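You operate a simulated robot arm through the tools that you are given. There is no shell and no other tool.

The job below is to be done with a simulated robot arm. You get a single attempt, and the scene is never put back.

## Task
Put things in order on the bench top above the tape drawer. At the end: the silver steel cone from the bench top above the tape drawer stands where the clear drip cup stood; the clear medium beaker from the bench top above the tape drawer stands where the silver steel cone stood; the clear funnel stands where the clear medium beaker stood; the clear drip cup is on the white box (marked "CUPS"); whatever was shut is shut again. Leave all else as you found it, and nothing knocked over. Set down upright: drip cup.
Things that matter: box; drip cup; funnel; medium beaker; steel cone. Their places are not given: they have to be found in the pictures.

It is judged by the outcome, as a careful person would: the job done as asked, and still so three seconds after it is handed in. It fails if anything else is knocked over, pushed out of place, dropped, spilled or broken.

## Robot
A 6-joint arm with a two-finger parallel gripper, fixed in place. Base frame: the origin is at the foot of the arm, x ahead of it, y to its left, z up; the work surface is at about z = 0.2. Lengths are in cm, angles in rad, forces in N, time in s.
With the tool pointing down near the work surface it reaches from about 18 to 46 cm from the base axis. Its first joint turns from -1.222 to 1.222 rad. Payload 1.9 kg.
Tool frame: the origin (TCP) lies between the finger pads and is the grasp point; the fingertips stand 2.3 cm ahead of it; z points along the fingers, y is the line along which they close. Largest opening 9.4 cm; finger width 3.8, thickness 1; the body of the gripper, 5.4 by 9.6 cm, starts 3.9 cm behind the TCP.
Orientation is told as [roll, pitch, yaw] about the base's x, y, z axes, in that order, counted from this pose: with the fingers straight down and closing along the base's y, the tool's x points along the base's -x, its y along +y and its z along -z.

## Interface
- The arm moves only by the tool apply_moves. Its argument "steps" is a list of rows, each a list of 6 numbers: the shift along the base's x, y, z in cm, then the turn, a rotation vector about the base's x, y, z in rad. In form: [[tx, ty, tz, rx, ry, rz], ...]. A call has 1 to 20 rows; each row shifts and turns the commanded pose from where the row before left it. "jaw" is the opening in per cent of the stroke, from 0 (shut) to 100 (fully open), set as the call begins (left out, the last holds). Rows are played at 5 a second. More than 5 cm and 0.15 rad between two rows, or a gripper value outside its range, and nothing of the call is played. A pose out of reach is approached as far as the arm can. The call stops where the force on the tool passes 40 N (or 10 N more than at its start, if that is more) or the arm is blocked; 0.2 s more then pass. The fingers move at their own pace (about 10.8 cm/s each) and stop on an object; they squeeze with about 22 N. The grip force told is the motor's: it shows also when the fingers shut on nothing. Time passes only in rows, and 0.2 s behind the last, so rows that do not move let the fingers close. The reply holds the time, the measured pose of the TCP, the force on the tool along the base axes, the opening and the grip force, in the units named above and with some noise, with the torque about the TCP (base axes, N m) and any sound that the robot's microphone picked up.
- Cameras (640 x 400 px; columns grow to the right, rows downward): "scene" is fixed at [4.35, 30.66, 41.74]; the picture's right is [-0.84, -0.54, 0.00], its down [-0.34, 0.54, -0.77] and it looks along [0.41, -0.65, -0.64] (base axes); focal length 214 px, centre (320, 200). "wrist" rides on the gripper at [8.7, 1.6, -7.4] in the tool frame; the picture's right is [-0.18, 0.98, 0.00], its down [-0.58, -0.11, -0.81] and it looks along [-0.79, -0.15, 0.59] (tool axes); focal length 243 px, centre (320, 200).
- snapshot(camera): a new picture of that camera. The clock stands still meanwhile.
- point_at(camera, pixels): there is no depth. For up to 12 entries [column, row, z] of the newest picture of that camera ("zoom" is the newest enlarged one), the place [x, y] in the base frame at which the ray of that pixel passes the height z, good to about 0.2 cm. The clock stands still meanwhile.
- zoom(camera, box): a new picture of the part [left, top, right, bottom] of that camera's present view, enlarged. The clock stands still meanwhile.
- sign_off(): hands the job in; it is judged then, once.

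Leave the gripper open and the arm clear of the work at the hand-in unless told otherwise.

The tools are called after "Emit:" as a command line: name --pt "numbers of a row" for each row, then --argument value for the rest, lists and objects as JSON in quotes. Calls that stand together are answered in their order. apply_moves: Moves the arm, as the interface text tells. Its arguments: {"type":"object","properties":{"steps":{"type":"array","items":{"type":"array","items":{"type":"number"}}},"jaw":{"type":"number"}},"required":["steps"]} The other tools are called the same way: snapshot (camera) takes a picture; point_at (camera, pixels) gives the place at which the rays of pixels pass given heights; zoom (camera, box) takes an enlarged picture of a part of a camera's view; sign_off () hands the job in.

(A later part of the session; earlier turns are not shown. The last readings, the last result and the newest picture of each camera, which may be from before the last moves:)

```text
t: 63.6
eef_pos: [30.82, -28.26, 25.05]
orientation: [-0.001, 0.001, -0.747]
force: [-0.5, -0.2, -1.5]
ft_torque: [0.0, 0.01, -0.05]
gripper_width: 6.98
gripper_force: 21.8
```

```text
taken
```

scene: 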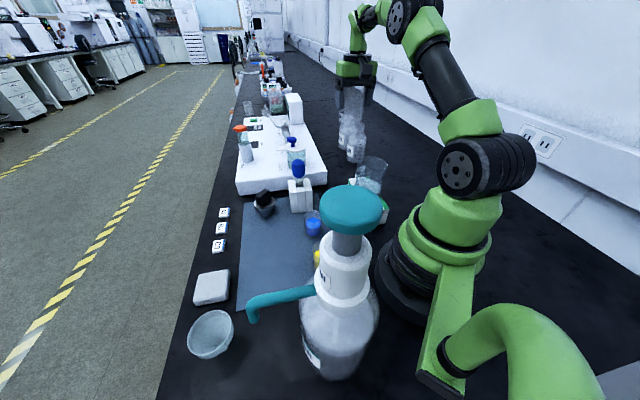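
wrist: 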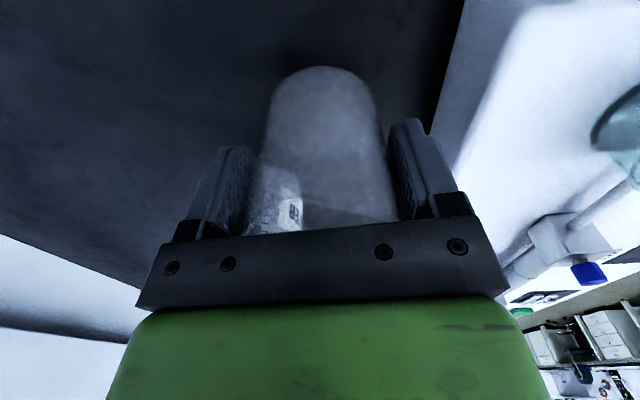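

I'll carry the beaker at z≈25 to above the cone's former place (24.28,15.25), turning to yaw 0.95 on the way. Its bottom is at about z 19, above everything on the route.

Emit:
apply_moves --pt "-0.2 1 0 0 0 0.05" --pt "-0.4 2 0 0 0 0.1" --pt "-0.45 3 0 0 0 0.11" --pt "-0.45 3 0 0 0 0.11" --pt "-0.45 3 0 0 0 0.11" --pt "-0.45 3 0 0 0 0.11" --pt "-0.45 3 0 0 0 0.11" --pt "-0.45 3 0 0 0 0.11" --pt "-0.45 3 0 0 0 0.11" --pt "-0.45 3 0 0 0 0.11" --pt "-0.45 3 0 0 0 0.11" --pt "-0.45 3 0 0 0 0.11" --pt "-0.45 3 0 0 0 0.11" --pt "-0.45 3 0 0 0 0.11" --pt "-0.4 2.5 0 0 0 0.1" --pt "-0.2 1.5 0 0 0 0.08" --pt "-0.1 0.1 0 0 0 0.05" --pt "0 0 0 0 0 0" --pt "0 0 0 0 0 0"

Emit:
snapshot --camera "wrist"

Emit:
snapshot --camera "scene"

```text
t: 67.6
eef_pos: [24.0, 15.15, 25.13]
orientation: [-0.003, 0.001, 0.953]
force: [-0.3, 1.2, -0.4]
ft_torque: [-0.01, 0.03, 0.03]
gripper_width: 6.93
gripper_force: 22.3
```

```text
taken
```

wrist: 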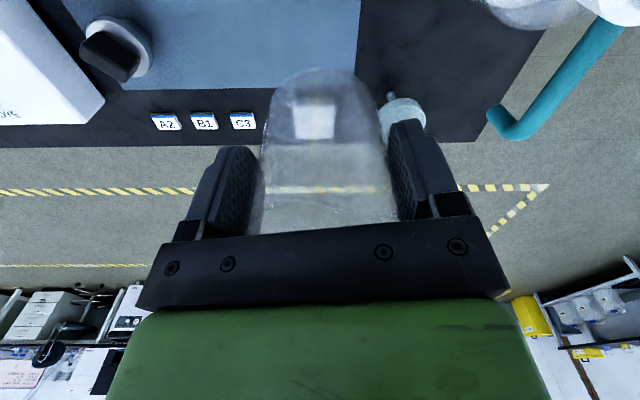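

```text
taken
```

scene: 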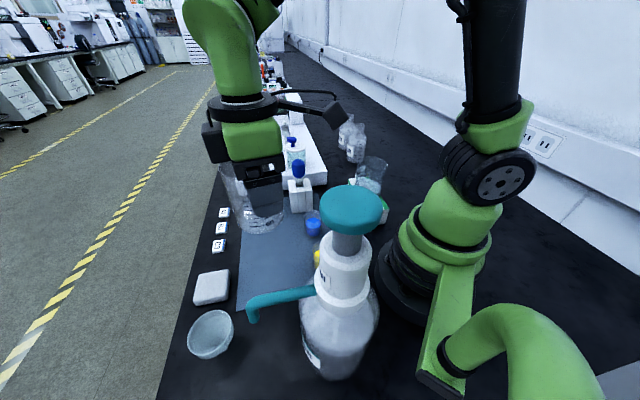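

I'm above the place. I'll lower to about z 7.6 (contact expected near z 6.3).

Emit:
apply_moves --pt "0 0 -1 0 0 0" --pt "0 0 -2 0 0 0" --pt "0 0 -2.5 0 0 0" --pt "0 0 -2.5 0 0 0" --pt "0 0 -2.5 0 0 0" --pt "0 0 -2.5 0 0 0" --pt "0 0 -2 0 0 0" --pt "0 0 -1.5 0 0 0" --pt "0 0 -0.8 0 0 0" --pt "0 0 0 0 0 0" --pt "0 0 0 0 0 0"

Emit:
snapshot --camera "wrist"

Emit:
zoom --camera "scene" --box '[200, 180, 360, 320]'

```text
t: 70.0
eef_pos: [24.14, 15.06, 7.69]
orientation: [-0.001, 0.001, 0.954]
force: [0.3, -0.2, -0.8]
ft_torque: [-0.01, 0.05, 0.03]
gripper_width: 6.95
gripper_force: 22.4
```

```text
taken
```

wrist: 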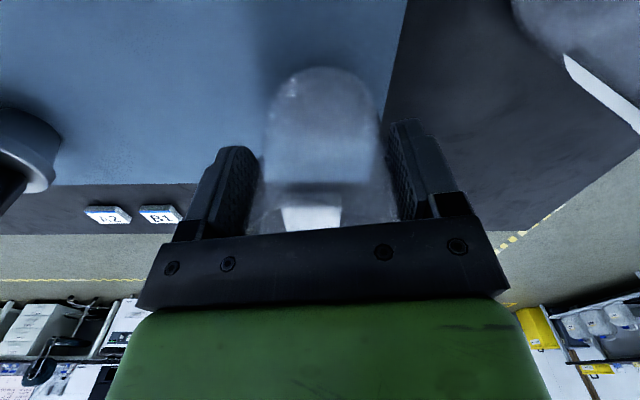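

```text
2.86 times, centred on (280, 250) of scene
```

zoom: 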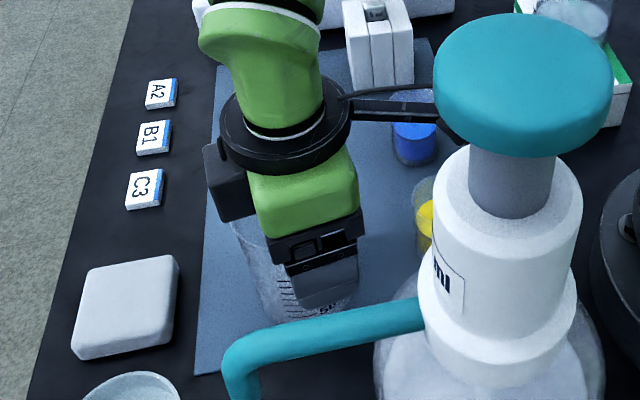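

Emit:
apply_moves --pt "0 0 -0.4 0 0 0" --pt "0 0 -0.3 0 0 0" --pt "0 0 0 0 0 0"

Emit:
apply_moves --pt "0 0 -0.2 0 0 0" --pt "0 0 0 0 0 0"

Emit:
apply_moves --pt "0 0 -0.12 0 0 0" --pt "0 0 0 0 0 0"

Emit:
apply_moves --pt "0 0 -0.12 0 0 0" --pt "0 0 0 0 0 0"

```text
t: 70.8
eef_pos: [24.1, 15.11, 7.04]
orientation: [-0.001, 0.001, 0.953]
force: [0.2, -0.8, -0.8]
ft_torque: [0.02, 0.0, 0.0]
gripper_width: 6.94
gripper_force: 21.8
```

```text
t: 71.4
eef_pos: [24.12, 14.97, 7.03]
orientation: [-0.002, 0.0, 0.952]
force: [-0.5, -0.2, -1.5]
ft_torque: [-0.03, -0.03, -0.01]
gripper_width: 6.94
gripper_force: 22.1
```

```text
t: 72.0
eef_pos: [24.07, 14.91, 6.73]
orientation: [-0.003, -0.001, 0.952]
force: [-0.9, -0.4, -1.3]
ft_torque: [0.03, 0.01, -0.01]
gripper_width: 6.96
gripper_force: 22.2
```

```text
t: 72.6
eef_pos: [24.06, 14.98, 6.64]
orientation: [-0.001, 0.003, 0.952]
force: [0.0, 0.4, -1.1]
ft_torque: [0.0, -0.01, 0.01]
gripper_width: 6.95
gripper_force: 21.9
```

Not yet touching; I'll keep lowering in 0.1 cm steps.

Emit:
apply_moves --pt "0 0 -0.1 0 0 0" --pt "0 0 0 0 0 0"

Emit:
apply_moves --pt "0 0 -0.1 0 0 0" --pt "0 0 0 0 0 0"

Emit:
apply_moves --pt "0 0 -0.1 0 0 0" --pt "0 0 0 0 0 0"

```text
t: 73.2
eef_pos: [24.02, 14.91, 6.57]
orientation: [-0.002, 0.002, 0.953]
force: [-0.7, 0.6, -1.2]
ft_torque: [-0.02, 0.02, 0.03]
gripper_width: 6.95
gripper_force: 22.1
```

```text
t: 73.8
eef_pos: [24.12, 14.82, 6.45]
orientation: [-0.001, 0.001, 0.953]
force: [0.0, 0.5, 0.0]
ft_torque: [-0.02, 0.0, 0.02]
gripper_width: 6.94
gripper_force: 21.7
```

```text
t: 74.4
eef_pos: [24.16, 14.89, 6.35]
orientation: [-0.001, 0.002, 0.952]
force: [-1.0, -2.8, 5.3]
ft_torque: [0.01, 0.16, 0.03]
gripper_width: 6.96
gripper_force: 22.2
```

Contact (5 N). I'll open the jaws and then go straight up.

Emit:
apply_moves --pt "0 0 0.03 0 0 0" --pt "0 0 0 0 0 0" --pt "0 0 0 0 0 0" --pt "0 0 0 0 0 0" --jaw 100

Emit:
snapshot --camera "wrist"

```text
t: 75.4
eef_pos: [24.18, 14.93, 6.43]
orientation: [-0.002, 0.003, 0.953]
force: [0.6, -0.6, 0.3]
ft_torque: [0.01, -0.01, -0.01]
gripper_width: 9.39
gripper_force: 0.0
```

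```text
taken
```

wrist: 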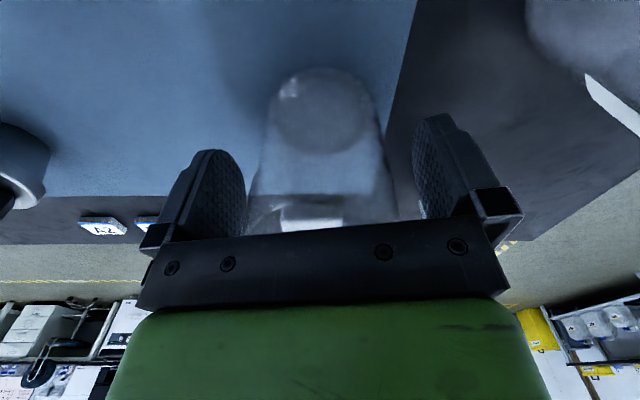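

Emit:
apply_moves --pt "0 0 1 0 0 0" --pt "0 0 2 0 0 0" --pt "0 0 3 0 0 0" --pt "0 0 3 0 0 0" --pt "0 0 3 0 0 0" --pt "0 0 3 0 0 0" --pt "0 0 4 0 0 0" --pt "0 0 4 0 0 0" --pt "0 0 0 0 0 0"

Emit:
snapshot --camera "wrist"

Emit:
snapshot --camera "scene"

Emit:
zoom --camera "scene" --box '[180, 200, 340, 370]'

```text
t: 77.4
eef_pos: [24.04, 15.08, 29.41]
orientation: [-0.002, 0.002, 0.953]
force: [-0.6, 0.6, -0.2]
ft_torque: [-0.02, -0.01, -0.03]
gripper_width: 9.39
gripper_force: 0.1
```

```text
taken
```

wrist: 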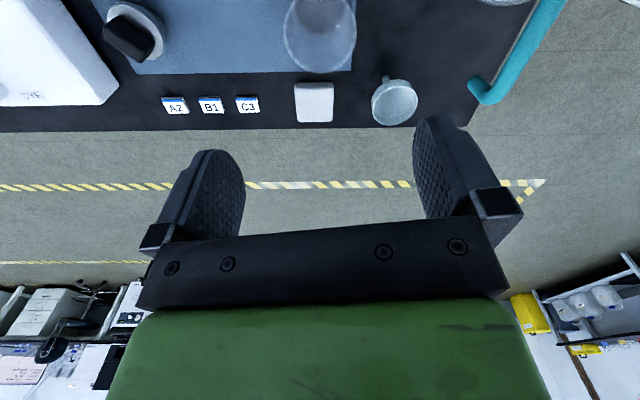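

```text
taken
```

scene: 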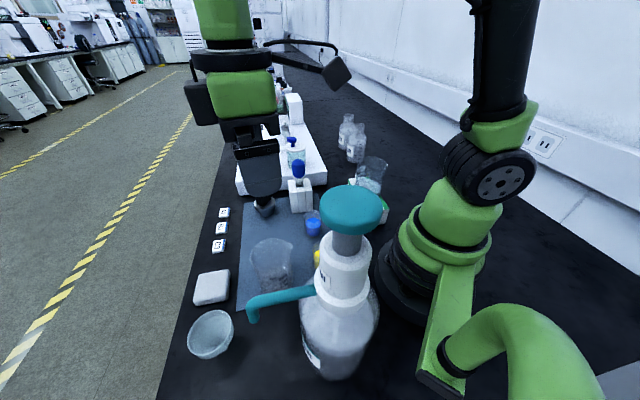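

```text
2.35 times, centred on (260, 285) of scene
```

zoom: 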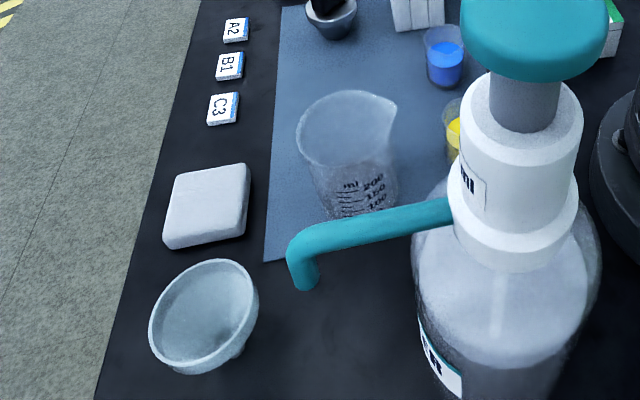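

The beaker stands where the cone was. The last item is the funnel, visible at (395,100) in the wrist view. I'll enlarge it to measure.

Emit:
zoom --camera "wrist" --box '[350, 60, 450, 140]'

Emit:
zoom --camera "scene" --box '[180, 300, 250, 370]'

```text
5.00 times, centred on (400, 100) of wrist
```

zoom: 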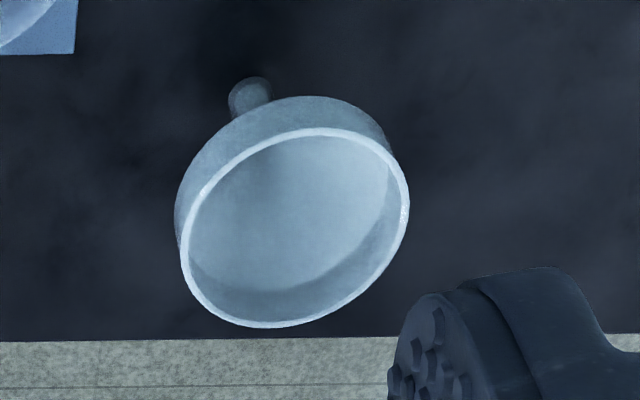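

```text
5.71 times, centred on (215, 335) of scene
```

zoom: 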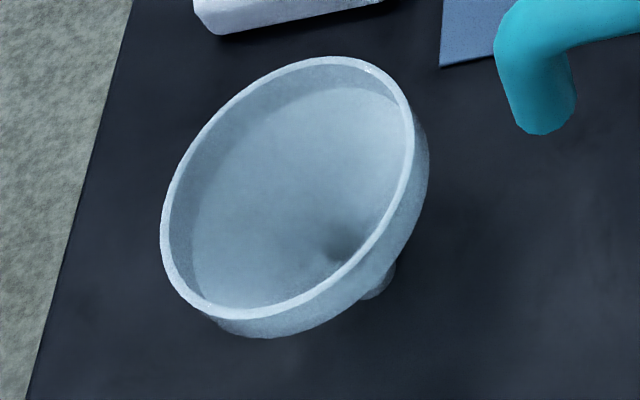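

I'll triangulate the rim centre (wrist (395,105.6), scene (209.2,332.7)) and the stem foot (wrist (385.6,77)).

Emit:
point_at --camera "wrist" --pixels '[[395, 105.6, 4], [395, 105.6, 6], [395, 105.6, 8], [395, 105.6, 10], [385.6, 78, 0.2], [372, 110, 8], [418, 100, 8], [402, 85.6, 8], [388, 125.6, 8]]'

Emit:
point_at --camera "scene" --pixels '[[209.2, 332.7, 4], [209.2, 332.7, 6], [209.2, 332.7, 8], [209.2, 332.7, 10], [226, 350, 0.2], [226, 350, 2], [188, 341, 8], [231.5, 324, 8]]'

```text
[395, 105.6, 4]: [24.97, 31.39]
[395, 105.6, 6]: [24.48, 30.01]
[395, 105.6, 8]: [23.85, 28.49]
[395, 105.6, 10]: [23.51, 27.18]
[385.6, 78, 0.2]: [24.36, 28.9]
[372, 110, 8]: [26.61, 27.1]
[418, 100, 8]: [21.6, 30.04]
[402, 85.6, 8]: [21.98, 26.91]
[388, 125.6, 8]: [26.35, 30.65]
```

```text
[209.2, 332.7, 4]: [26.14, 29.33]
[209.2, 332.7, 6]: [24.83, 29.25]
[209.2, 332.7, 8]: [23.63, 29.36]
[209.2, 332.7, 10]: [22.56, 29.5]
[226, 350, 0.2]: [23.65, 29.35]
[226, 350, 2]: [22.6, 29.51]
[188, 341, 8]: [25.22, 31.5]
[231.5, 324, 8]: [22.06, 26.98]
```

The funnel's rim centre is about (24.2,29.3), z≈6.9, about 6 cm across, with the stem foot beneath it. The dispenser's spout is nearby, so I'll triangulate its tip (scene (252,320), wrist (477,85)) and its elbow.

Emit:
zoom --camera "wrist" --box '[440, 0, 600, 140]'

Emit:
point_at --camera "wrist" --pixels '[[474, 85, 12], [474, 85, 15], [474, 85, 18], [474, 85, 21], [490, 102, 15], [490, 102, 18], [490, 102, 21], [490, 102, 24]]'

Emit:
point_at --camera "scene" --pixels '[[252, 322, 12], [252, 322, 15], [252, 322, 18], [252, 322, 21], [247, 302, 15], [247, 302, 18], [247, 302, 21], [247, 302, 24], [350, 195, 29], [345, 262, 18]]'

```text
2.86 times, centred on (520, 70) of wrist
```

zoom: 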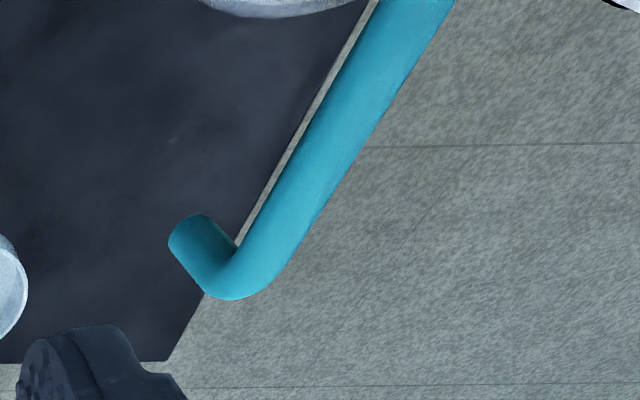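

```text
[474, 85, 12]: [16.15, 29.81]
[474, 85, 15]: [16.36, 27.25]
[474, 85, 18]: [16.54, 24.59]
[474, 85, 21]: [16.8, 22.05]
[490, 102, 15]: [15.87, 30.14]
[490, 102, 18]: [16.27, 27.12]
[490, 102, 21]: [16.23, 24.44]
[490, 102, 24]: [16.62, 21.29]
```

```text
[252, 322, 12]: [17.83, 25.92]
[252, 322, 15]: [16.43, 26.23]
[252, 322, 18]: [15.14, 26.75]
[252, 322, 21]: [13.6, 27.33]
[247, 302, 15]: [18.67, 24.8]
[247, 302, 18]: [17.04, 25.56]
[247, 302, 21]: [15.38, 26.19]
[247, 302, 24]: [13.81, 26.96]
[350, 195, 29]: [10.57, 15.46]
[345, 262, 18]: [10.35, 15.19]
```

The spout tip is near (16.2,26.4,16), its elbow near z 19.5, and the dispenser axis near (10.4,15.3). The arm has to reach past the dispenser to get at the funnel, so I need its height accurately. I'll back off and take a wrist view showing the whole dispenser.

Emit:
apply_moves --pt "-1 -3 1 0 0 0.03" --pt "-1 -4 1 0 0 0.03" --pt "-1 -4 1 0 0 0.03" --pt "0 -3 0 0 0 0.03" --pt "0 0 0 0 0 0" --pt "0 0 0 0 0 0"

Emit:
snapshot --camera "wrist"

Emit:
zoom --camera "wrist" --box '[380, 0, 640, 240]'

```text
t: 78.8
eef_pos: [21.23, 1.01, 31.97]
orientation: [-0.001, 0.003, 1.073]
force: [0.1, -0.4, 0.6]
ft_torque: [-0.03, 0.03, 0.02]
gripper_width: 9.41
gripper_force: 0.2
```

```text
taken
```

wrist: 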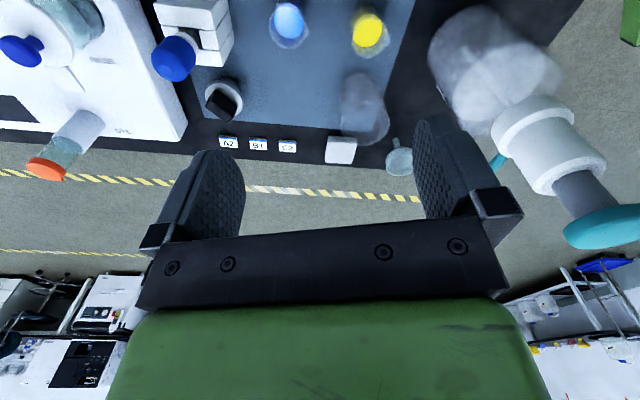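

```text
1.67 times, centred on (510, 120) of wrist
```

zoom: 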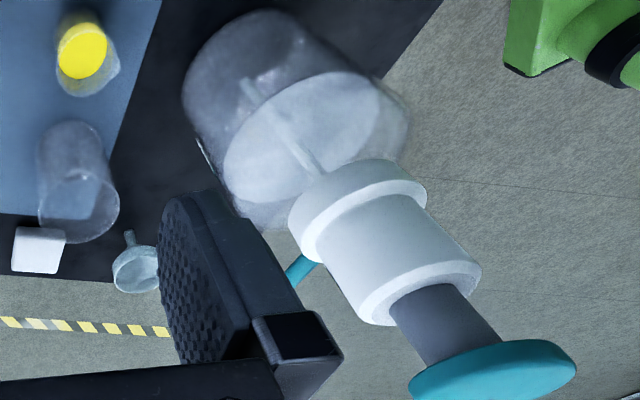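

The dispenser is fully visible: base centre around px (475,48), cap centre around px (613,221). I'll query these with the matching scene pixels.

Emit:
point_at --camera "wrist" --pixels '[[475, 48, 0.2], [428, 60, 0.2], [471, 6, 0.2], [613, 221, 26], [613, 221, 28], [613, 221, 30], [618, 236, 28], [618, 236, 30], [565, 226, 28], [639, 205, 28]]'

Emit:
point_at --camera "scene" --pixels '[[350.6, 206.9, 26], [350.6, 206.9, 28], [350.6, 206.9, 30], [319.8, 207, 28], [381.6, 207, 28], [350.6, 184.5, 28], [335, 378, 0.2], [298, 322, 5], [380, 322, 5]]'

```text
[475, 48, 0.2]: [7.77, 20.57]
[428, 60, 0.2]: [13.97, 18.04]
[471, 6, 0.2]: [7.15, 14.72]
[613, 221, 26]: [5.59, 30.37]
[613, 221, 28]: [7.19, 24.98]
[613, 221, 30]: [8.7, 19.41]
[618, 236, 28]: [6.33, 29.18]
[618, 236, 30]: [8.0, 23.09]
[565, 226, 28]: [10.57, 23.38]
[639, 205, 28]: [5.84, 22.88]
```

```text
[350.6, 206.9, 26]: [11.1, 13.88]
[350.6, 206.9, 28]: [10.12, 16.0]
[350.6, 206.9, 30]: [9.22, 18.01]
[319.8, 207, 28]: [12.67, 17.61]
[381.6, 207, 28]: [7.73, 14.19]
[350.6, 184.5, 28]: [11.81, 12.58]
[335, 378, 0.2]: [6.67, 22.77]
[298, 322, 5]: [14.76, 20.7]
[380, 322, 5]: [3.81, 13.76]
```

The cap is small (radius about 2.5) at about (9.0,18.4), top near z 31. It lies about 4.7 cm to the side of the arm's plane when reaching the funnel, and the upper arm should pass above it. I'll approach the funnel high with yaw about 1.25, which keeps the camera and gripper away from the spout, and check clearance in the scene view.

Emit:
apply_moves --pt "0.3 2 -0.2 0 0 0.03" --pt "0.3 3 -0.2 0 0 0.03" --pt "0.3 3 -0.2 0 0 0.03" --pt "0.3 3 -0.2 0 0 0.03" --pt "0.3 3 -0.2 0 0 0.03" --pt "0.3 3 -0.2 0 0 0.03" --pt "0.3 3 -0.2 0 0 0" --pt "0.3 3 -0.2 0 0 0" --pt "0 0 0 0 0 0" --pt "0 0 0 0 0 0"

Emit:
snapshot --camera "scene"

Emit:
snapshot --camera "wrist"

```text
t: 81.0
eef_pos: [23.39, 23.9, 30.62]
orientation: [-0.002, 0.002, 1.253]
force: [-0.4, -0.3, 0.2]
ft_torque: [-0.02, -0.01, 0.0]
gripper_width: 9.4
gripper_force: 0.1
```

```text
taken
```

scene: 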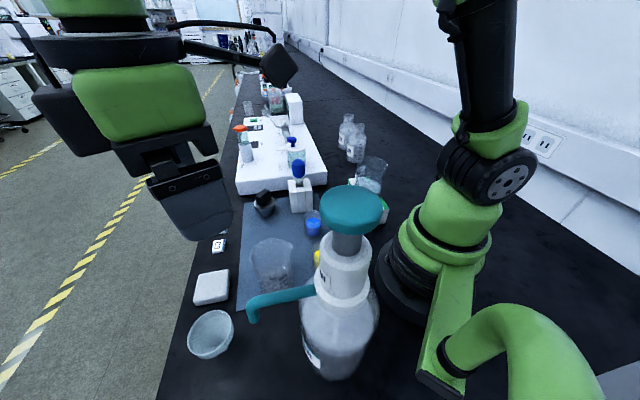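

```text
taken
```

wrist: 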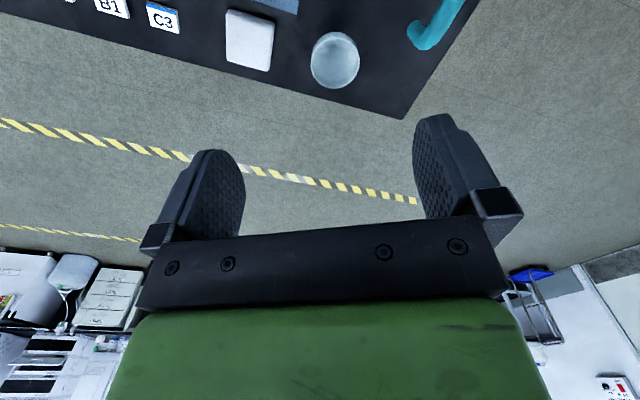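

The upper arm is well clear of the dispenser cap here. I'll measure the funnel from this view.

Emit:
zoom --camera "wrist" --box '[290, 10, 390, 110]'

```text
4.00 times, centred on (340, 60) of wrist
```

zoom: 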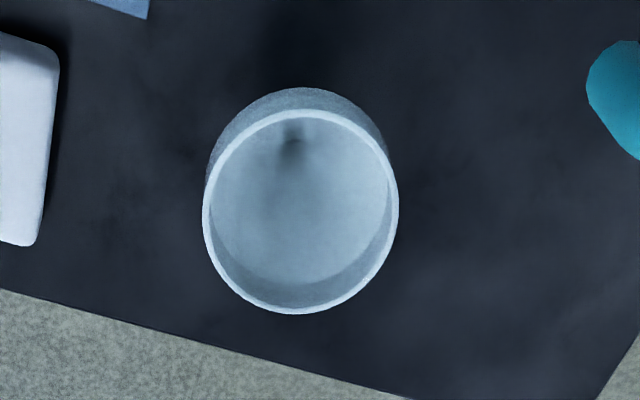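

Emit:
point_at --camera "zoom" --pixels '[[202, 212, 6.9], [398, 207, 6.9], [302, 108, 6.9], [297, 314, 6.9], [202, 212, 6.4], [398, 207, 6.4], [302, 108, 6.4], [297, 314, 6.4], [290, 140, 3], [50, 100, 1.5], [30, 245, 1.5]]'

```text
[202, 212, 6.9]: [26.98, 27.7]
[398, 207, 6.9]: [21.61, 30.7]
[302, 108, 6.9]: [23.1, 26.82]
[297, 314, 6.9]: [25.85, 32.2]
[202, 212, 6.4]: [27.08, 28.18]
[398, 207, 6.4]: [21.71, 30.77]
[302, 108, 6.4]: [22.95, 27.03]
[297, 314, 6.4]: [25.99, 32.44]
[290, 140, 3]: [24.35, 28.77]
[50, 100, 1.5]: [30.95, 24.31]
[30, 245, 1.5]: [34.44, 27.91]
```

The funnel's rim centre is about (24.3,29.3) with diameter 6.1. I'll move over it and down to z≈17, then check.

Emit:
apply_moves --pt "0.4 2.7 0 0 0 0" --pt "0.4 2.6 0 0 0 0" --pt "0 0 -3 0 0 0" --pt "0 0 -4 0 0 0" --pt "0 0 -4 0 0 0" --pt "0 0 -3 0 0 0" --pt "0 0 0 0 0 0" --pt "0 0 0 0 0 0"

Emit:
snapshot --camera "scene"

Emit:
snapshot --camera "wrist"

```text
t: 82.8
eef_pos: [24.15, 29.35, 16.52]
orientation: [-0.001, 0.002, 1.252]
force: [-1.1, -0.3, 0.8]
ft_torque: [-0.03, -0.01, -0.03]
gripper_width: 9.4
gripper_force: 0.2
```

```text
taken
```

scene: 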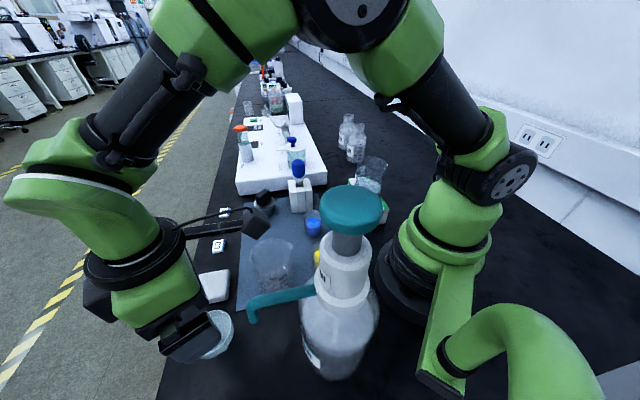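

```text
taken
```

wrist: 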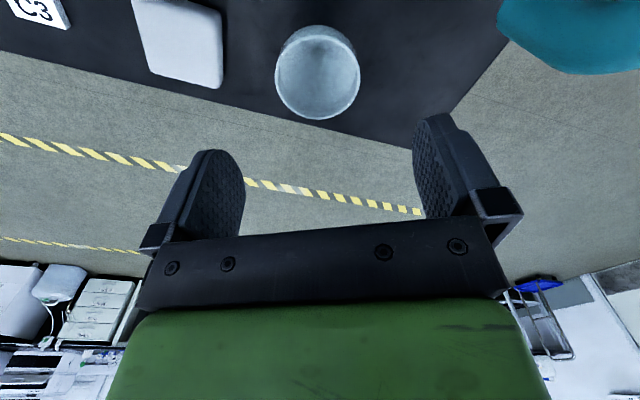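

The elbow and upper arm are about 7 cm above the dispenser cap here, so there's room to go 10 cm lower. I'll measure the rim again.

Emit:
zoom --camera "wrist" --box '[250, 0, 390, 140]'

```text
2.86 times, centred on (320, 70) of wrist
```

zoom: 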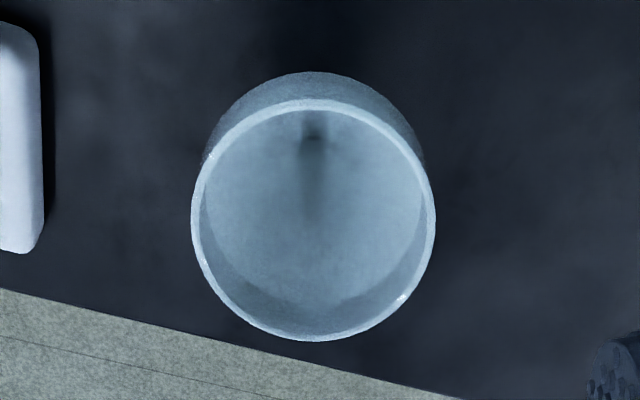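

Emit:
point_at --camera "zoom" --pixels '[[190, 220, 6.9], [437, 215, 6.9], [318, 98, 6.9], [313, 341, 6.9], [190, 220, 6.5], [437, 215, 6.5], [318, 98, 6.5], [313, 341, 6.5], [312, 72, 5.5], [314, 135, 2.5]]'

Emit:
apply_moves --pt "0 0 0 0 0 0"

Emit:
apply_moves --pt "0 0 0 0 0 0"

```text
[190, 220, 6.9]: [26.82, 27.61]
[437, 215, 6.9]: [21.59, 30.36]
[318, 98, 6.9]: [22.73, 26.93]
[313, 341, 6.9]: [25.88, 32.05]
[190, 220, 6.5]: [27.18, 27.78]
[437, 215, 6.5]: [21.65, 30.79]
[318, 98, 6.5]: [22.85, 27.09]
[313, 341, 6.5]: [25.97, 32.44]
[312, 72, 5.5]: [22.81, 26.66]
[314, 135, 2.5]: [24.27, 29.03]
```

```text
t: 83.2
eef_pos: [24.19, 29.29, 16.67]
orientation: [-0.001, 0.001, 1.253]
force: [-0.6, 0.7, 0.5]
ft_torque: [-0.02, 0.01, -0.02]
gripper_width: 9.36
gripper_force: 0.1
```

```text
t: 83.6
eef_pos: [24.22, 29.39, 16.62]
orientation: [-0.002, 0.003, 1.254]
force: [-0.9, 0.2, 0.2]
ft_torque: [-0.01, 0.02, 0.01]
gripper_width: 9.4
gripper_force: 0.1
```

The rim centre is (24.27,29.25). I'll shift (+0.1,−0.08), go down to z≈10 (tips just above the rim) and check both views.

Emit:
apply_moves --pt "0.1 -0.08 -2 0 0 0" --pt "0 0 -2.5 0 0 0" --pt "0 0 -2 0 0 0" --pt "0 0 0 0 0 0" --pt "0 0 0 0 0 0"

Emit:
snapshot --camera "scene"

Emit:
snapshot --camera "wrist"

```text
t: 84.8
eef_pos: [24.29, 28.97, 10.17]
orientation: [-0.001, 0.003, 1.253]
force: [-1.0, 0.1, -0.9]
ft_torque: [-0.02, 0.05, -0.02]
gripper_width: 9.41
gripper_force: 0.0
```

```text
taken
```

scene: 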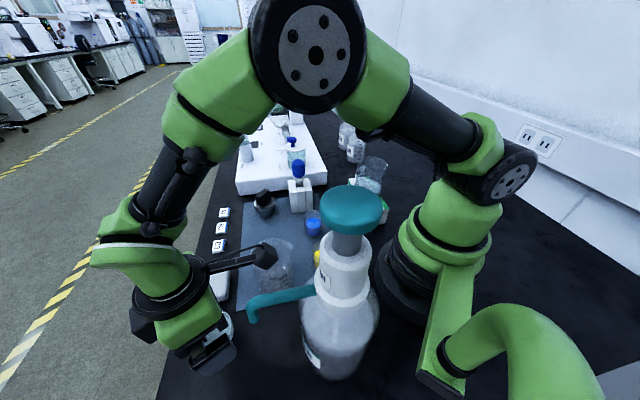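

```text
taken
```

wrist: 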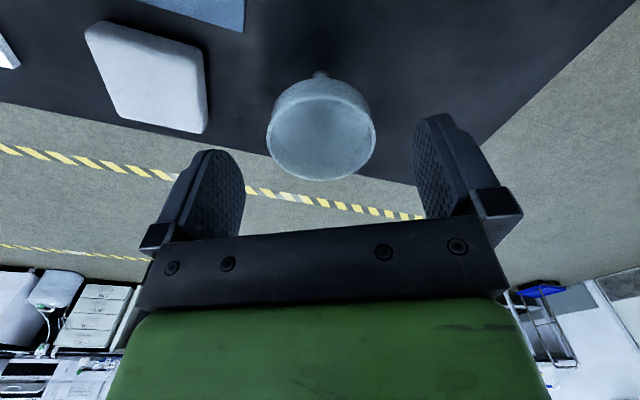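

The funnel is centred between the fingers (columns 267–376), and the arm's underside is about 3–4 cm above the dispenser cap. I'll go down the last 3.9 cm gently.

Emit:
apply_moves --pt "0 0 -1 0 0 0" --pt "0 0 -1 0 0 0" --pt "0 0 -1 0 0 0" --pt "0 0 -0.9 0 0 0" --pt "0 0 0 0 0 0" --pt "0 0 0 0 0 0"

Emit:
snapshot --camera "scene"

Emit:
snapshot --camera "wrist"

```text
t: 86.2
eef_pos: [24.3, 29.15, 6.4]
orientation: [-0.001, 0.001, 1.253]
force: [-0.8, -0.9, 0.1]
ft_torque: [0.0, 0.0, -0.02]
gripper_width: 9.4
gripper_force: 0.0
```

```text
taken
```

scene: 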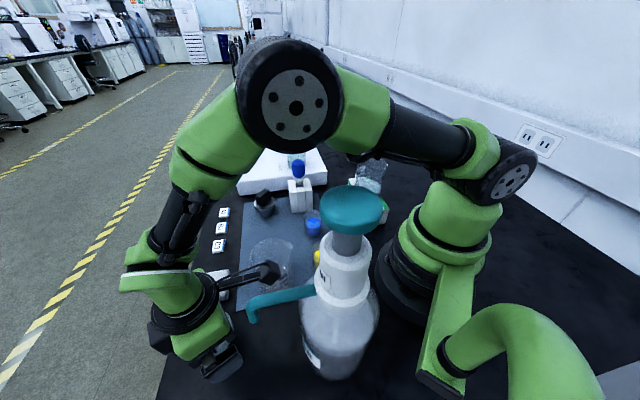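

```text
taken
```

wrist: 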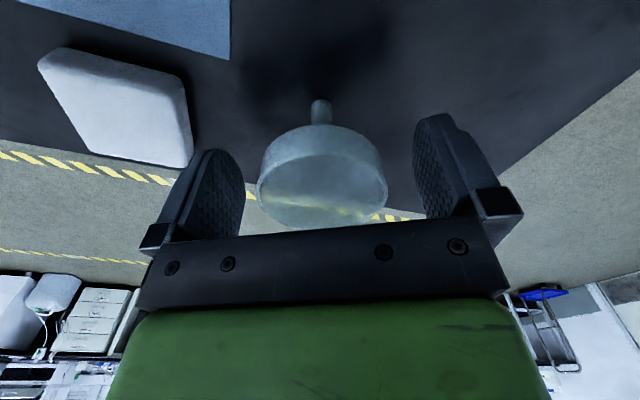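

All is clear and the funnel's band sits at pad height. I'll close in two stages: first to about 6.6 cm, then onto the band.

Emit:
apply_moves --pt "0 0 0 0 0 0" --pt "0 0 0 0 0 0" --jaw 71

Emit:
snapshot --camera "wrist"

```text
t: 86.8
eef_pos: [24.37, 29.12, 6.29]
orientation: [0.0, 0.003, 1.254]
force: [-0.5, -1.2, 0.8]
ft_torque: [0.0, 0.01, 0.01]
gripper_width: 6.68
gripper_force: 0.2
```

```text
taken
```

wrist: 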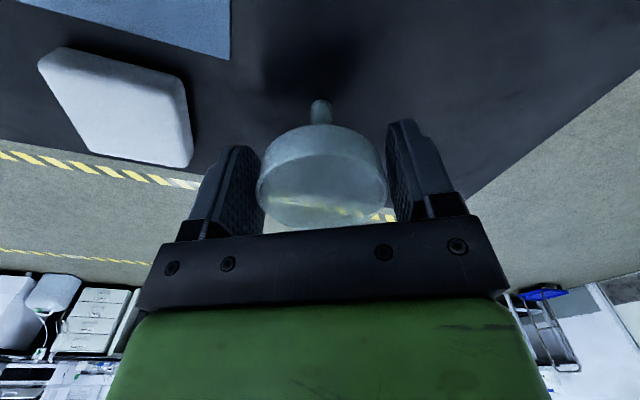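

The funnel stands undisturbed and centred. Closing onto it now.

Emit:
apply_moves --pt "0 0 0 0 0 0" --pt "0 0 0 0 0 0" --pt "0 0 0 0 0 0" --jaw 50

Emit:
snapshot --camera "wrist"

```text
t: 87.6
eef_pos: [24.28, 29.08, 6.52]
orientation: [-0.001, 0.002, 1.253]
force: [-0.2, 0.2, 1.1]
ft_torque: [0.03, -0.01, 0.02]
gripper_width: 5.87
gripper_force: 22.1
```

```text
taken
```

wrist: 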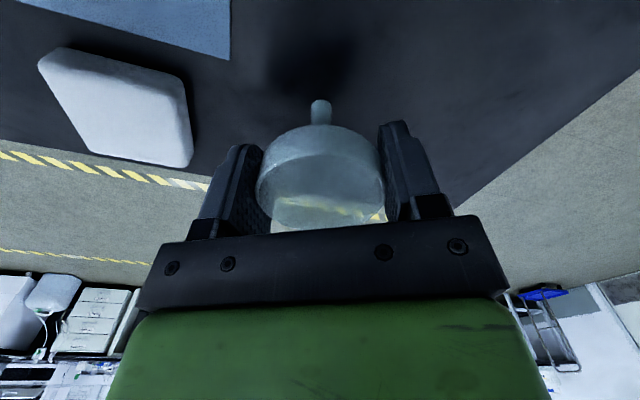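

Gripped at 5.87 cm and upright. I'll lift gently and look.

Emit:
apply_moves --pt "0 0 0.3 0 0 0" --pt "0 0 0.5 0 0 0" --pt "0 0 1 0 0 0" --pt "0 0 1.2 0 0 0" --pt "0 0 0 0 0 0"

Emit:
snapshot --camera "wrist"

Emit:
zoom --camera "scene" --box '[130, 240, 330, 390]'

```text
t: 88.8
eef_pos: [24.4, 29.26, 9.5]
orientation: [0.0, 0.002, 1.253]
force: [0.2, 1.5, -1.8]
ft_torque: [-0.02, -0.01, -0.02]
gripper_width: 5.83
gripper_force: 21.7
```

```text
taken
```

wrist: 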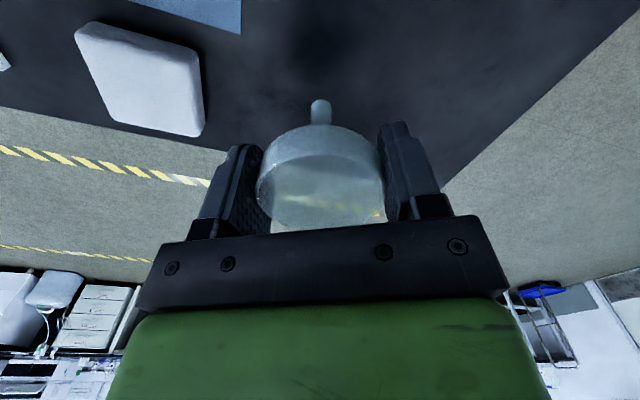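

```text
2.67 times, centred on (230, 315) of scene
```

zoom: 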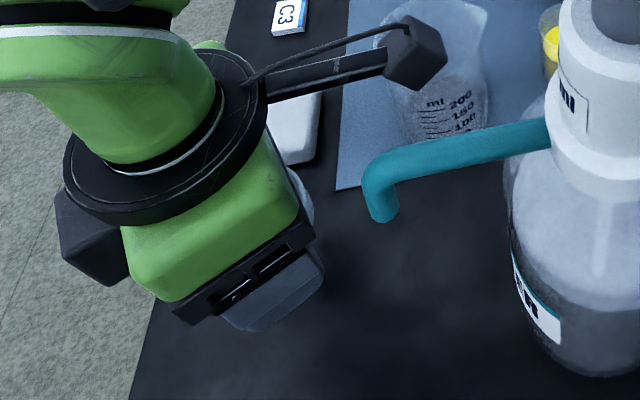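

The funnel hangs straight. I'll lift to z≈26.

Emit:
apply_moves --pt "0 0 1.5 0 0 0" --pt "0 0 2.5 0 0 0" --pt "0 0 2.5 0 0 0" --pt "0 0 2.5 0 0 0" --pt "0 0 2.5 0 0 0" --pt "0 0 2.5 0 0 0" --pt "0 0 2 0 0 0" --pt "0 0 0.5 0 0 0" --pt "0 0 0 0 0 0"

Emit:
snapshot --camera "scene"

```text
t: 90.8
eef_pos: [24.39, 29.32, 25.96]
orientation: [-0.002, 0.002, 1.253]
force: [-0.6, -0.3, 0.0]
ft_torque: [0.03, -0.02, 0.01]
gripper_width: 5.86
gripper_force: 22.1
```

```text
taken
```

scene: 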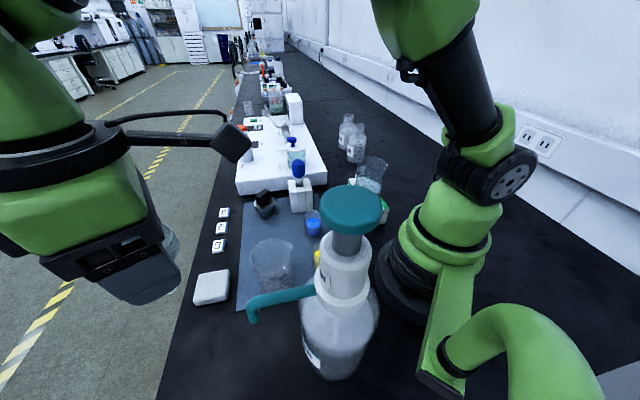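

I'll carry it toward the beaker's former place in two legs, with slow turns.

Emit:
apply_moves --pt "0.35 -1.5 0 0 0 -0.1" --pt "0.35 -2.5 0 0 0 -0.1" --pt "0.35 -3 0 0 0 -0.1" --pt "0.35 -3 0 0 0 -0.1" --pt "0.35 -3 0 0 0 -0.1" --pt "0.35 -3 0 0 0 -0.1" --pt "0.35 -3 0 0 0 -0.1" --pt "0.35 -3 0 0 0 -0.1" --pt "0.35 -3 0 0 0 -0.1" --pt "0.35 -3 0 0 0 -0.1" --pt "0.35 -3 0 0 0 -0.1" --pt "0.35 -3 0 0 0 -0.1"

Emit:
apply_moves --pt "0.3 -3 0 0 0 -0.1" --pt "0.3 -3 0 0 0 -0.1" --pt "0.3 -3 0 0 0 -0.1" --pt "0.3 -3 0 0 0 -0.1" --pt "0.3 -3 0 0 0 -0.1" --pt "0.3 -3 0 0 0 -0.1" --pt "0.3 -2.5 0 0 0 -0.1" --pt "0.3 -1.8 0 0 0 -0.1" --pt "0.14 -1.04 0 0 0 0" --pt "0 0 0 0 0 0" --pt "0 0 0 0 0 0"

Emit:
snapshot --camera "wrist"

Emit:
snapshot --camera "scene"

```text
t: 93.4
eef_pos: [28.67, -4.84, 25.86]
orientation: [-0.003, 0.004, 0.052]
force: [-1.1, 0.8, -0.4]
ft_torque: [-0.02, 0.0, 0.04]
gripper_width: 5.82
gripper_force: 21.7
```

```text
t: 95.8
eef_pos: [30.96, -28.16, 25.99]
orientation: [0.0, -0.001, -0.745]
force: [0.4, 0.5, 0.5]
ft_torque: [-0.03, -0.04, -0.03]
gripper_width: 5.82
gripper_force: 21.8
```

```text
taken
```

wrist: 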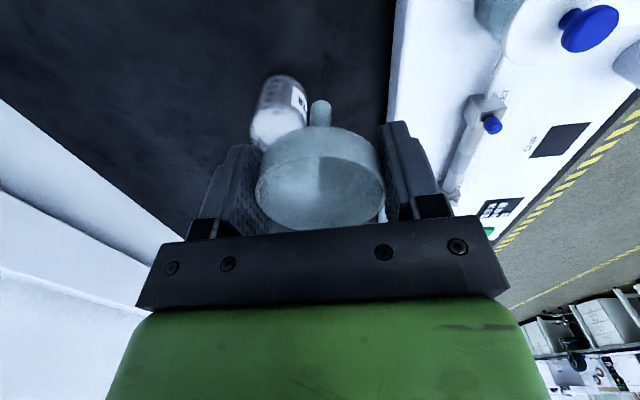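

```text
taken
```

scene: 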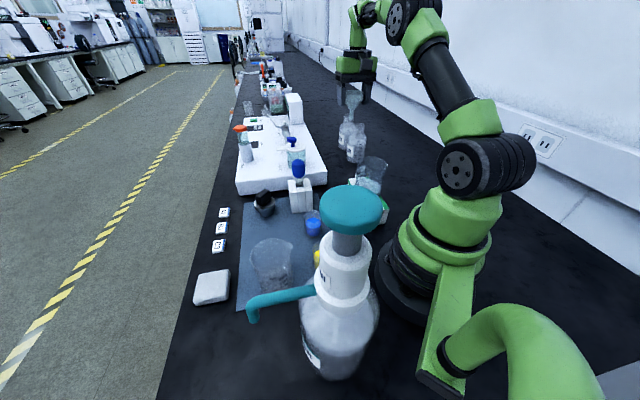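

The funnel is still straight in the grip. I'll lower to about z 8.

Emit:
apply_moves --pt "0.1 0 -1 0 0 0" --pt "0 0 -2 0 0 0" --pt "0 0 -2.5 0 0 0" --pt "0 0 -2.5 0 0 0" --pt "0 0 -2.5 0 0 0" --pt "0 0 -2.5 0 0 0" --pt "0 0 -2 0 0 0" --pt "0 0 -1.5 0 0 0" --pt "0 0 -1 0 0 0" --pt "0 0 -0.5 0 0 0" --pt "0 0 0 0 0 0" --pt "0 0 0 0 0 0"

Emit:
snapshot --camera "wrist"

Emit:
zoom --camera "scene" --box '[300, 90, 420, 230]'

```text
t: 98.4
eef_pos: [31.12, -28.12, 7.78]
orientation: [-0.002, -0.001, -0.747]
force: [0.3, -0.1, -0.2]
ft_torque: [-0.02, 0.01, 0.01]
gripper_width: 5.8
gripper_force: 22.4
```

```text
taken
```

wrist: 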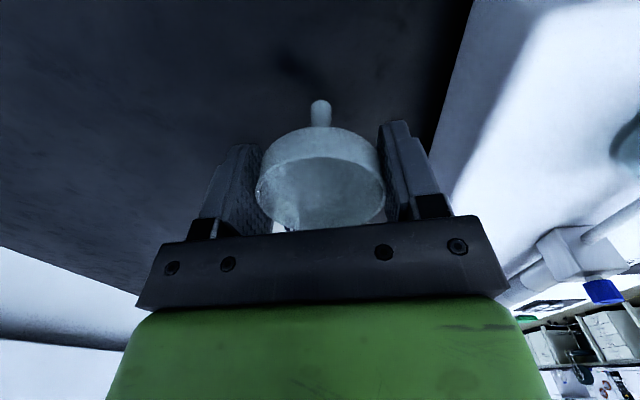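

```text
2.86 times, centred on (360, 160) of scene
```

zoom: 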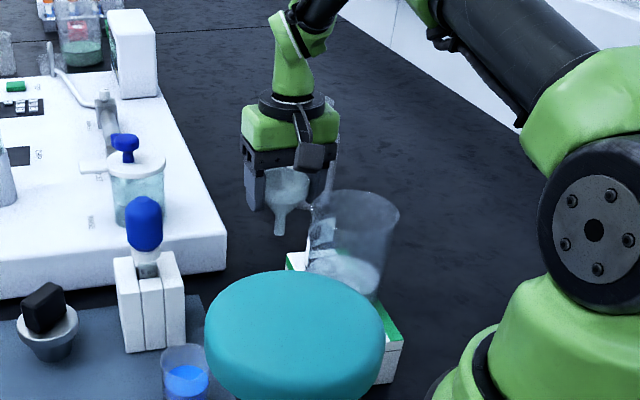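

Emit:
apply_moves --pt "0 0 -0.4 0 0 0" --pt "0 0 -0.4 0 0 0" --pt "0 0 0 0 0 0"

Emit:
apply_moves --pt "0 0 -0.2 0 0 0" --pt "0 0 0 0 0 0"

Emit:
apply_moves --pt "0 0 -0.1 0 0 0" --pt "0 0 0 0 0 0"

Emit:
apply_moves --pt "0 0 -0.1 0 0 0" --pt "0 0 0 0 0 0"

```text
t: 99.2
eef_pos: [31.25, -28.26, 7.05]
orientation: [0.0, 0.002, -0.746]
force: [0.5, -0.2, -1.1]
ft_torque: [0.01, 0.01, -0.03]
gripper_width: 5.85
gripper_force: 22.0
```

```text
t: 99.8
eef_pos: [31.29, -28.03, 6.78]
orientation: [-0.001, 0.003, -0.747]
force: [0.1, -0.6, 0.2]
ft_torque: [0.0, -0.01, -0.01]
gripper_width: 5.84
gripper_force: 21.9
```

```text
t: 100.4
eef_pos: [31.15, -28.13, 6.71]
orientation: [-0.004, 0.002, -0.748]
force: [0.3, -0.2, -0.6]
ft_torque: [-0.03, -0.01, -0.03]
gripper_width: 5.84
gripper_force: 22.1
```

```text
t: 101.0
eef_pos: [31.21, -28.16, 6.58]
orientation: [-0.003, 0.002, -0.747]
force: [-0.1, 0.4, -0.1]
ft_torque: [0.0, -0.01, -0.04]
gripper_width: 5.83
gripper_force: 22.0
```

Still no contact; I'll go on in 0.08 cm steps.

Emit:
apply_moves --pt "0 0 -0.08 0 0 0" --pt "0 0 0 0 0 0"

Emit:
apply_moves --pt "0 0 -0.08 0 0 0" --pt "0 0 0 0 0 0"

Emit:
apply_moves --pt "0 0 -0.08 0 0 0" --pt "0 0 0 0 0 0"

```text
t: 101.6
eef_pos: [31.13, -28.11, 6.49]
orientation: [-0.002, 0.002, -0.747]
force: [0.1, -1.0, -0.5]
ft_torque: [0.01, 0.02, 0.02]
gripper_width: 5.84
gripper_force: 22.0
```

```text
t: 102.2
eef_pos: [31.07, -28.25, 6.43]
orientation: [-0.002, 0.0, -0.748]
force: [-0.4, 0.1, -0.2]
ft_torque: [0.01, -0.02, -0.01]
gripper_width: 5.83
gripper_force: 21.8
```

```text
t: 102.8
eef_pos: [31.13, -28.19, 6.48]
orientation: [-0.002, 0.001, -0.749]
force: [-0.8, -0.5, 0.2]
ft_torque: [0.05, -0.03, -0.03]
gripper_width: 5.84
gripper_force: 22.0
```

Emit:
apply_moves --pt "0 0 -0.06 0 0 0" --pt "0 0 0 0 0 0"

Emit:
apply_moves --pt "0 0 -0.06 0 0 0" --pt "0 0 0 0 0 0"

Emit:
apply_moves --pt "0 0 -0.06 0 0 0" --pt "0 0 0 0 0 0"

```text
t: 103.4
eef_pos: [31.19, -28.23, 6.41]
orientation: [-0.001, 0.002, -0.745]
force: [-0.3, 0.2, 0.4]
ft_torque: [0.0, -0.01, 0.01]
gripper_width: 5.81
gripper_force: 22.4
```

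```text
t: 104.0
eef_pos: [31.22, -28.22, 6.37]
orientation: [-0.002, 0.001, -0.748]
force: [-0.5, -0.6, 0.4]
ft_torque: [-0.01, -0.03, -0.02]
gripper_width: 5.84
gripper_force: 22.8
```

```text
t: 104.6
eef_pos: [31.19, -28.23, 6.22]
orientation: [-0.001, 0.001, -0.747]
force: [-1.6, 2.6, 13.0]
ft_torque: [0.14, 0.03, 0.04]
gripper_width: 5.82
gripper_force: 22.6
```

Contact (13 N). I'll ease up 0.05 to relax the force and check the funnel is still straight before releasing.

Emit:
apply_moves --pt "0 0 0.05 0 0 0" --pt "0 0 0 0 0 0"

Emit:
zoom --camera "wrist" --box '[220, 70, 420, 240]'

Emit:
zoom --camera "scene" --box '[320, 110, 400, 200]'

```text
t: 105.2
eef_pos: [31.28, -28.22, 6.37]
orientation: [-0.001, 0.0, -0.747]
force: [1.2, 1.2, 3.0]
ft_torque: [0.01, -0.1, 0.04]
gripper_width: 5.83
gripper_force: 21.8
```

```text
2.35 times, centred on (320, 155) of wrist
```

zoom: 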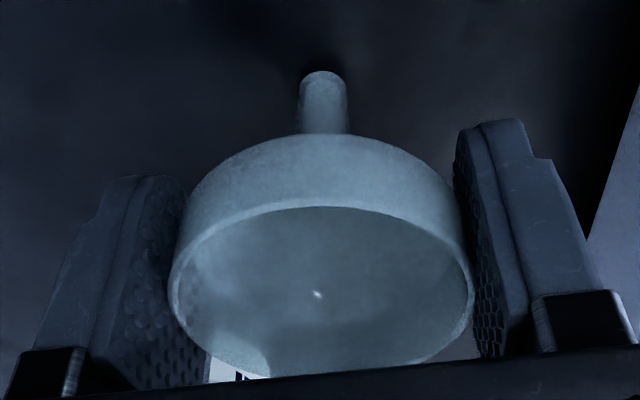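

```text
4.44 times, centred on (360, 155) of scene
```

zoom: 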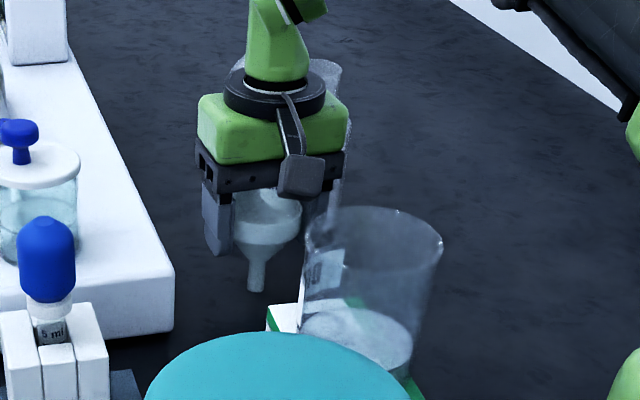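

The funnel is straight, standing on a thin stem of about 1.2 cm, so I'll release very gently. First I ease up 0.02, then open just slightly so the fingers still cage it.

Emit:
apply_moves --pt "0 0 0.02 0 0 0" --pt "0 0 0 0 0 0" --pt "0 0 0 0 0 0"

Emit:
apply_moves --pt "0 0 0 0 0 0" --pt "0 0 0 0 0 0" --pt "0 0 0 0 0 0" --jaw 64.5

Emit:
zoom --camera "wrist" --box '[220, 70, 420, 240]'

```text
t: 106.0
eef_pos: [31.26, -28.24, 6.34]
orientation: [-0.002, 0.003, -0.746]
force: [-0.5, -0.1, -0.7]
ft_torque: [0.0, -0.03, 0.02]
gripper_width: 5.81
gripper_force: 22.8
```

```text
t: 106.8
eef_pos: [31.33, -28.25, 6.39]
orientation: [-0.004, 0.002, -0.747]
force: [-0.3, 0.3, -0.7]
ft_torque: [0.0, -0.01, -0.03]
gripper_width: 6.06
gripper_force: 0.0
```

```text
2.35 times, centred on (320, 155) of wrist
```

zoom: 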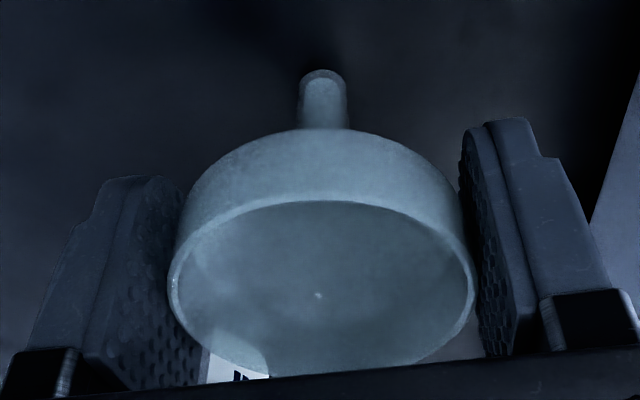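

Opened to 6.06 cm, with the fingers off the rim. I'll wait a moment and check that the funnel doesn't move.

Emit:
apply_moves --pt "0 0 0 0 0 0" --pt "0 0 0 0 0 0" --pt "0 0 0 0 0 0" --pt "0 0 0 0 0 0" --pt "0 0 0 0 0 0"

Emit:
zoom --camera "wrist" --box '[220, 70, 420, 240]'

Emit:
zoom --camera "scene" --box '[320, 110, 400, 200]'

```text
t: 108.0
eef_pos: [31.28, -28.24, 6.4]
orientation: [-0.002, 0.002, -0.747]
force: [-0.8, 0.6, 0.2]
ft_torque: [-0.02, 0.02, 0.04]
gripper_width: 6.06
gripper_force: 0.1
```

```text
2.35 times, centred on (320, 155) of wrist
```

zoom: 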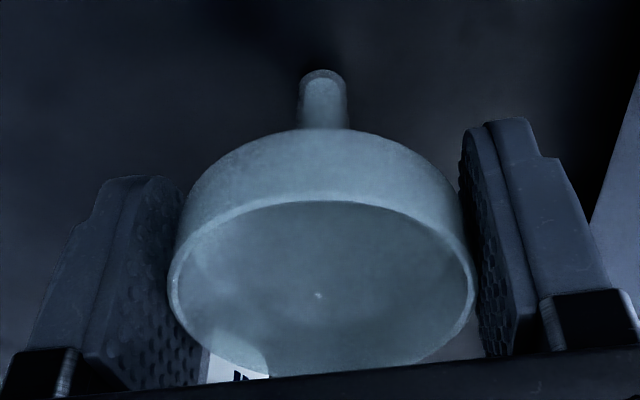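

```text
4.44 times, centred on (360, 155) of scene
```

zoom: 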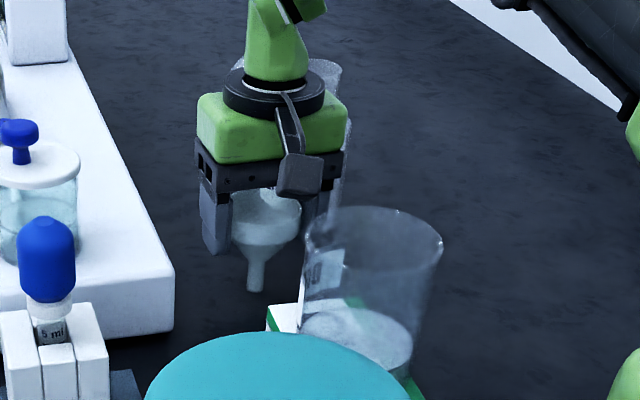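

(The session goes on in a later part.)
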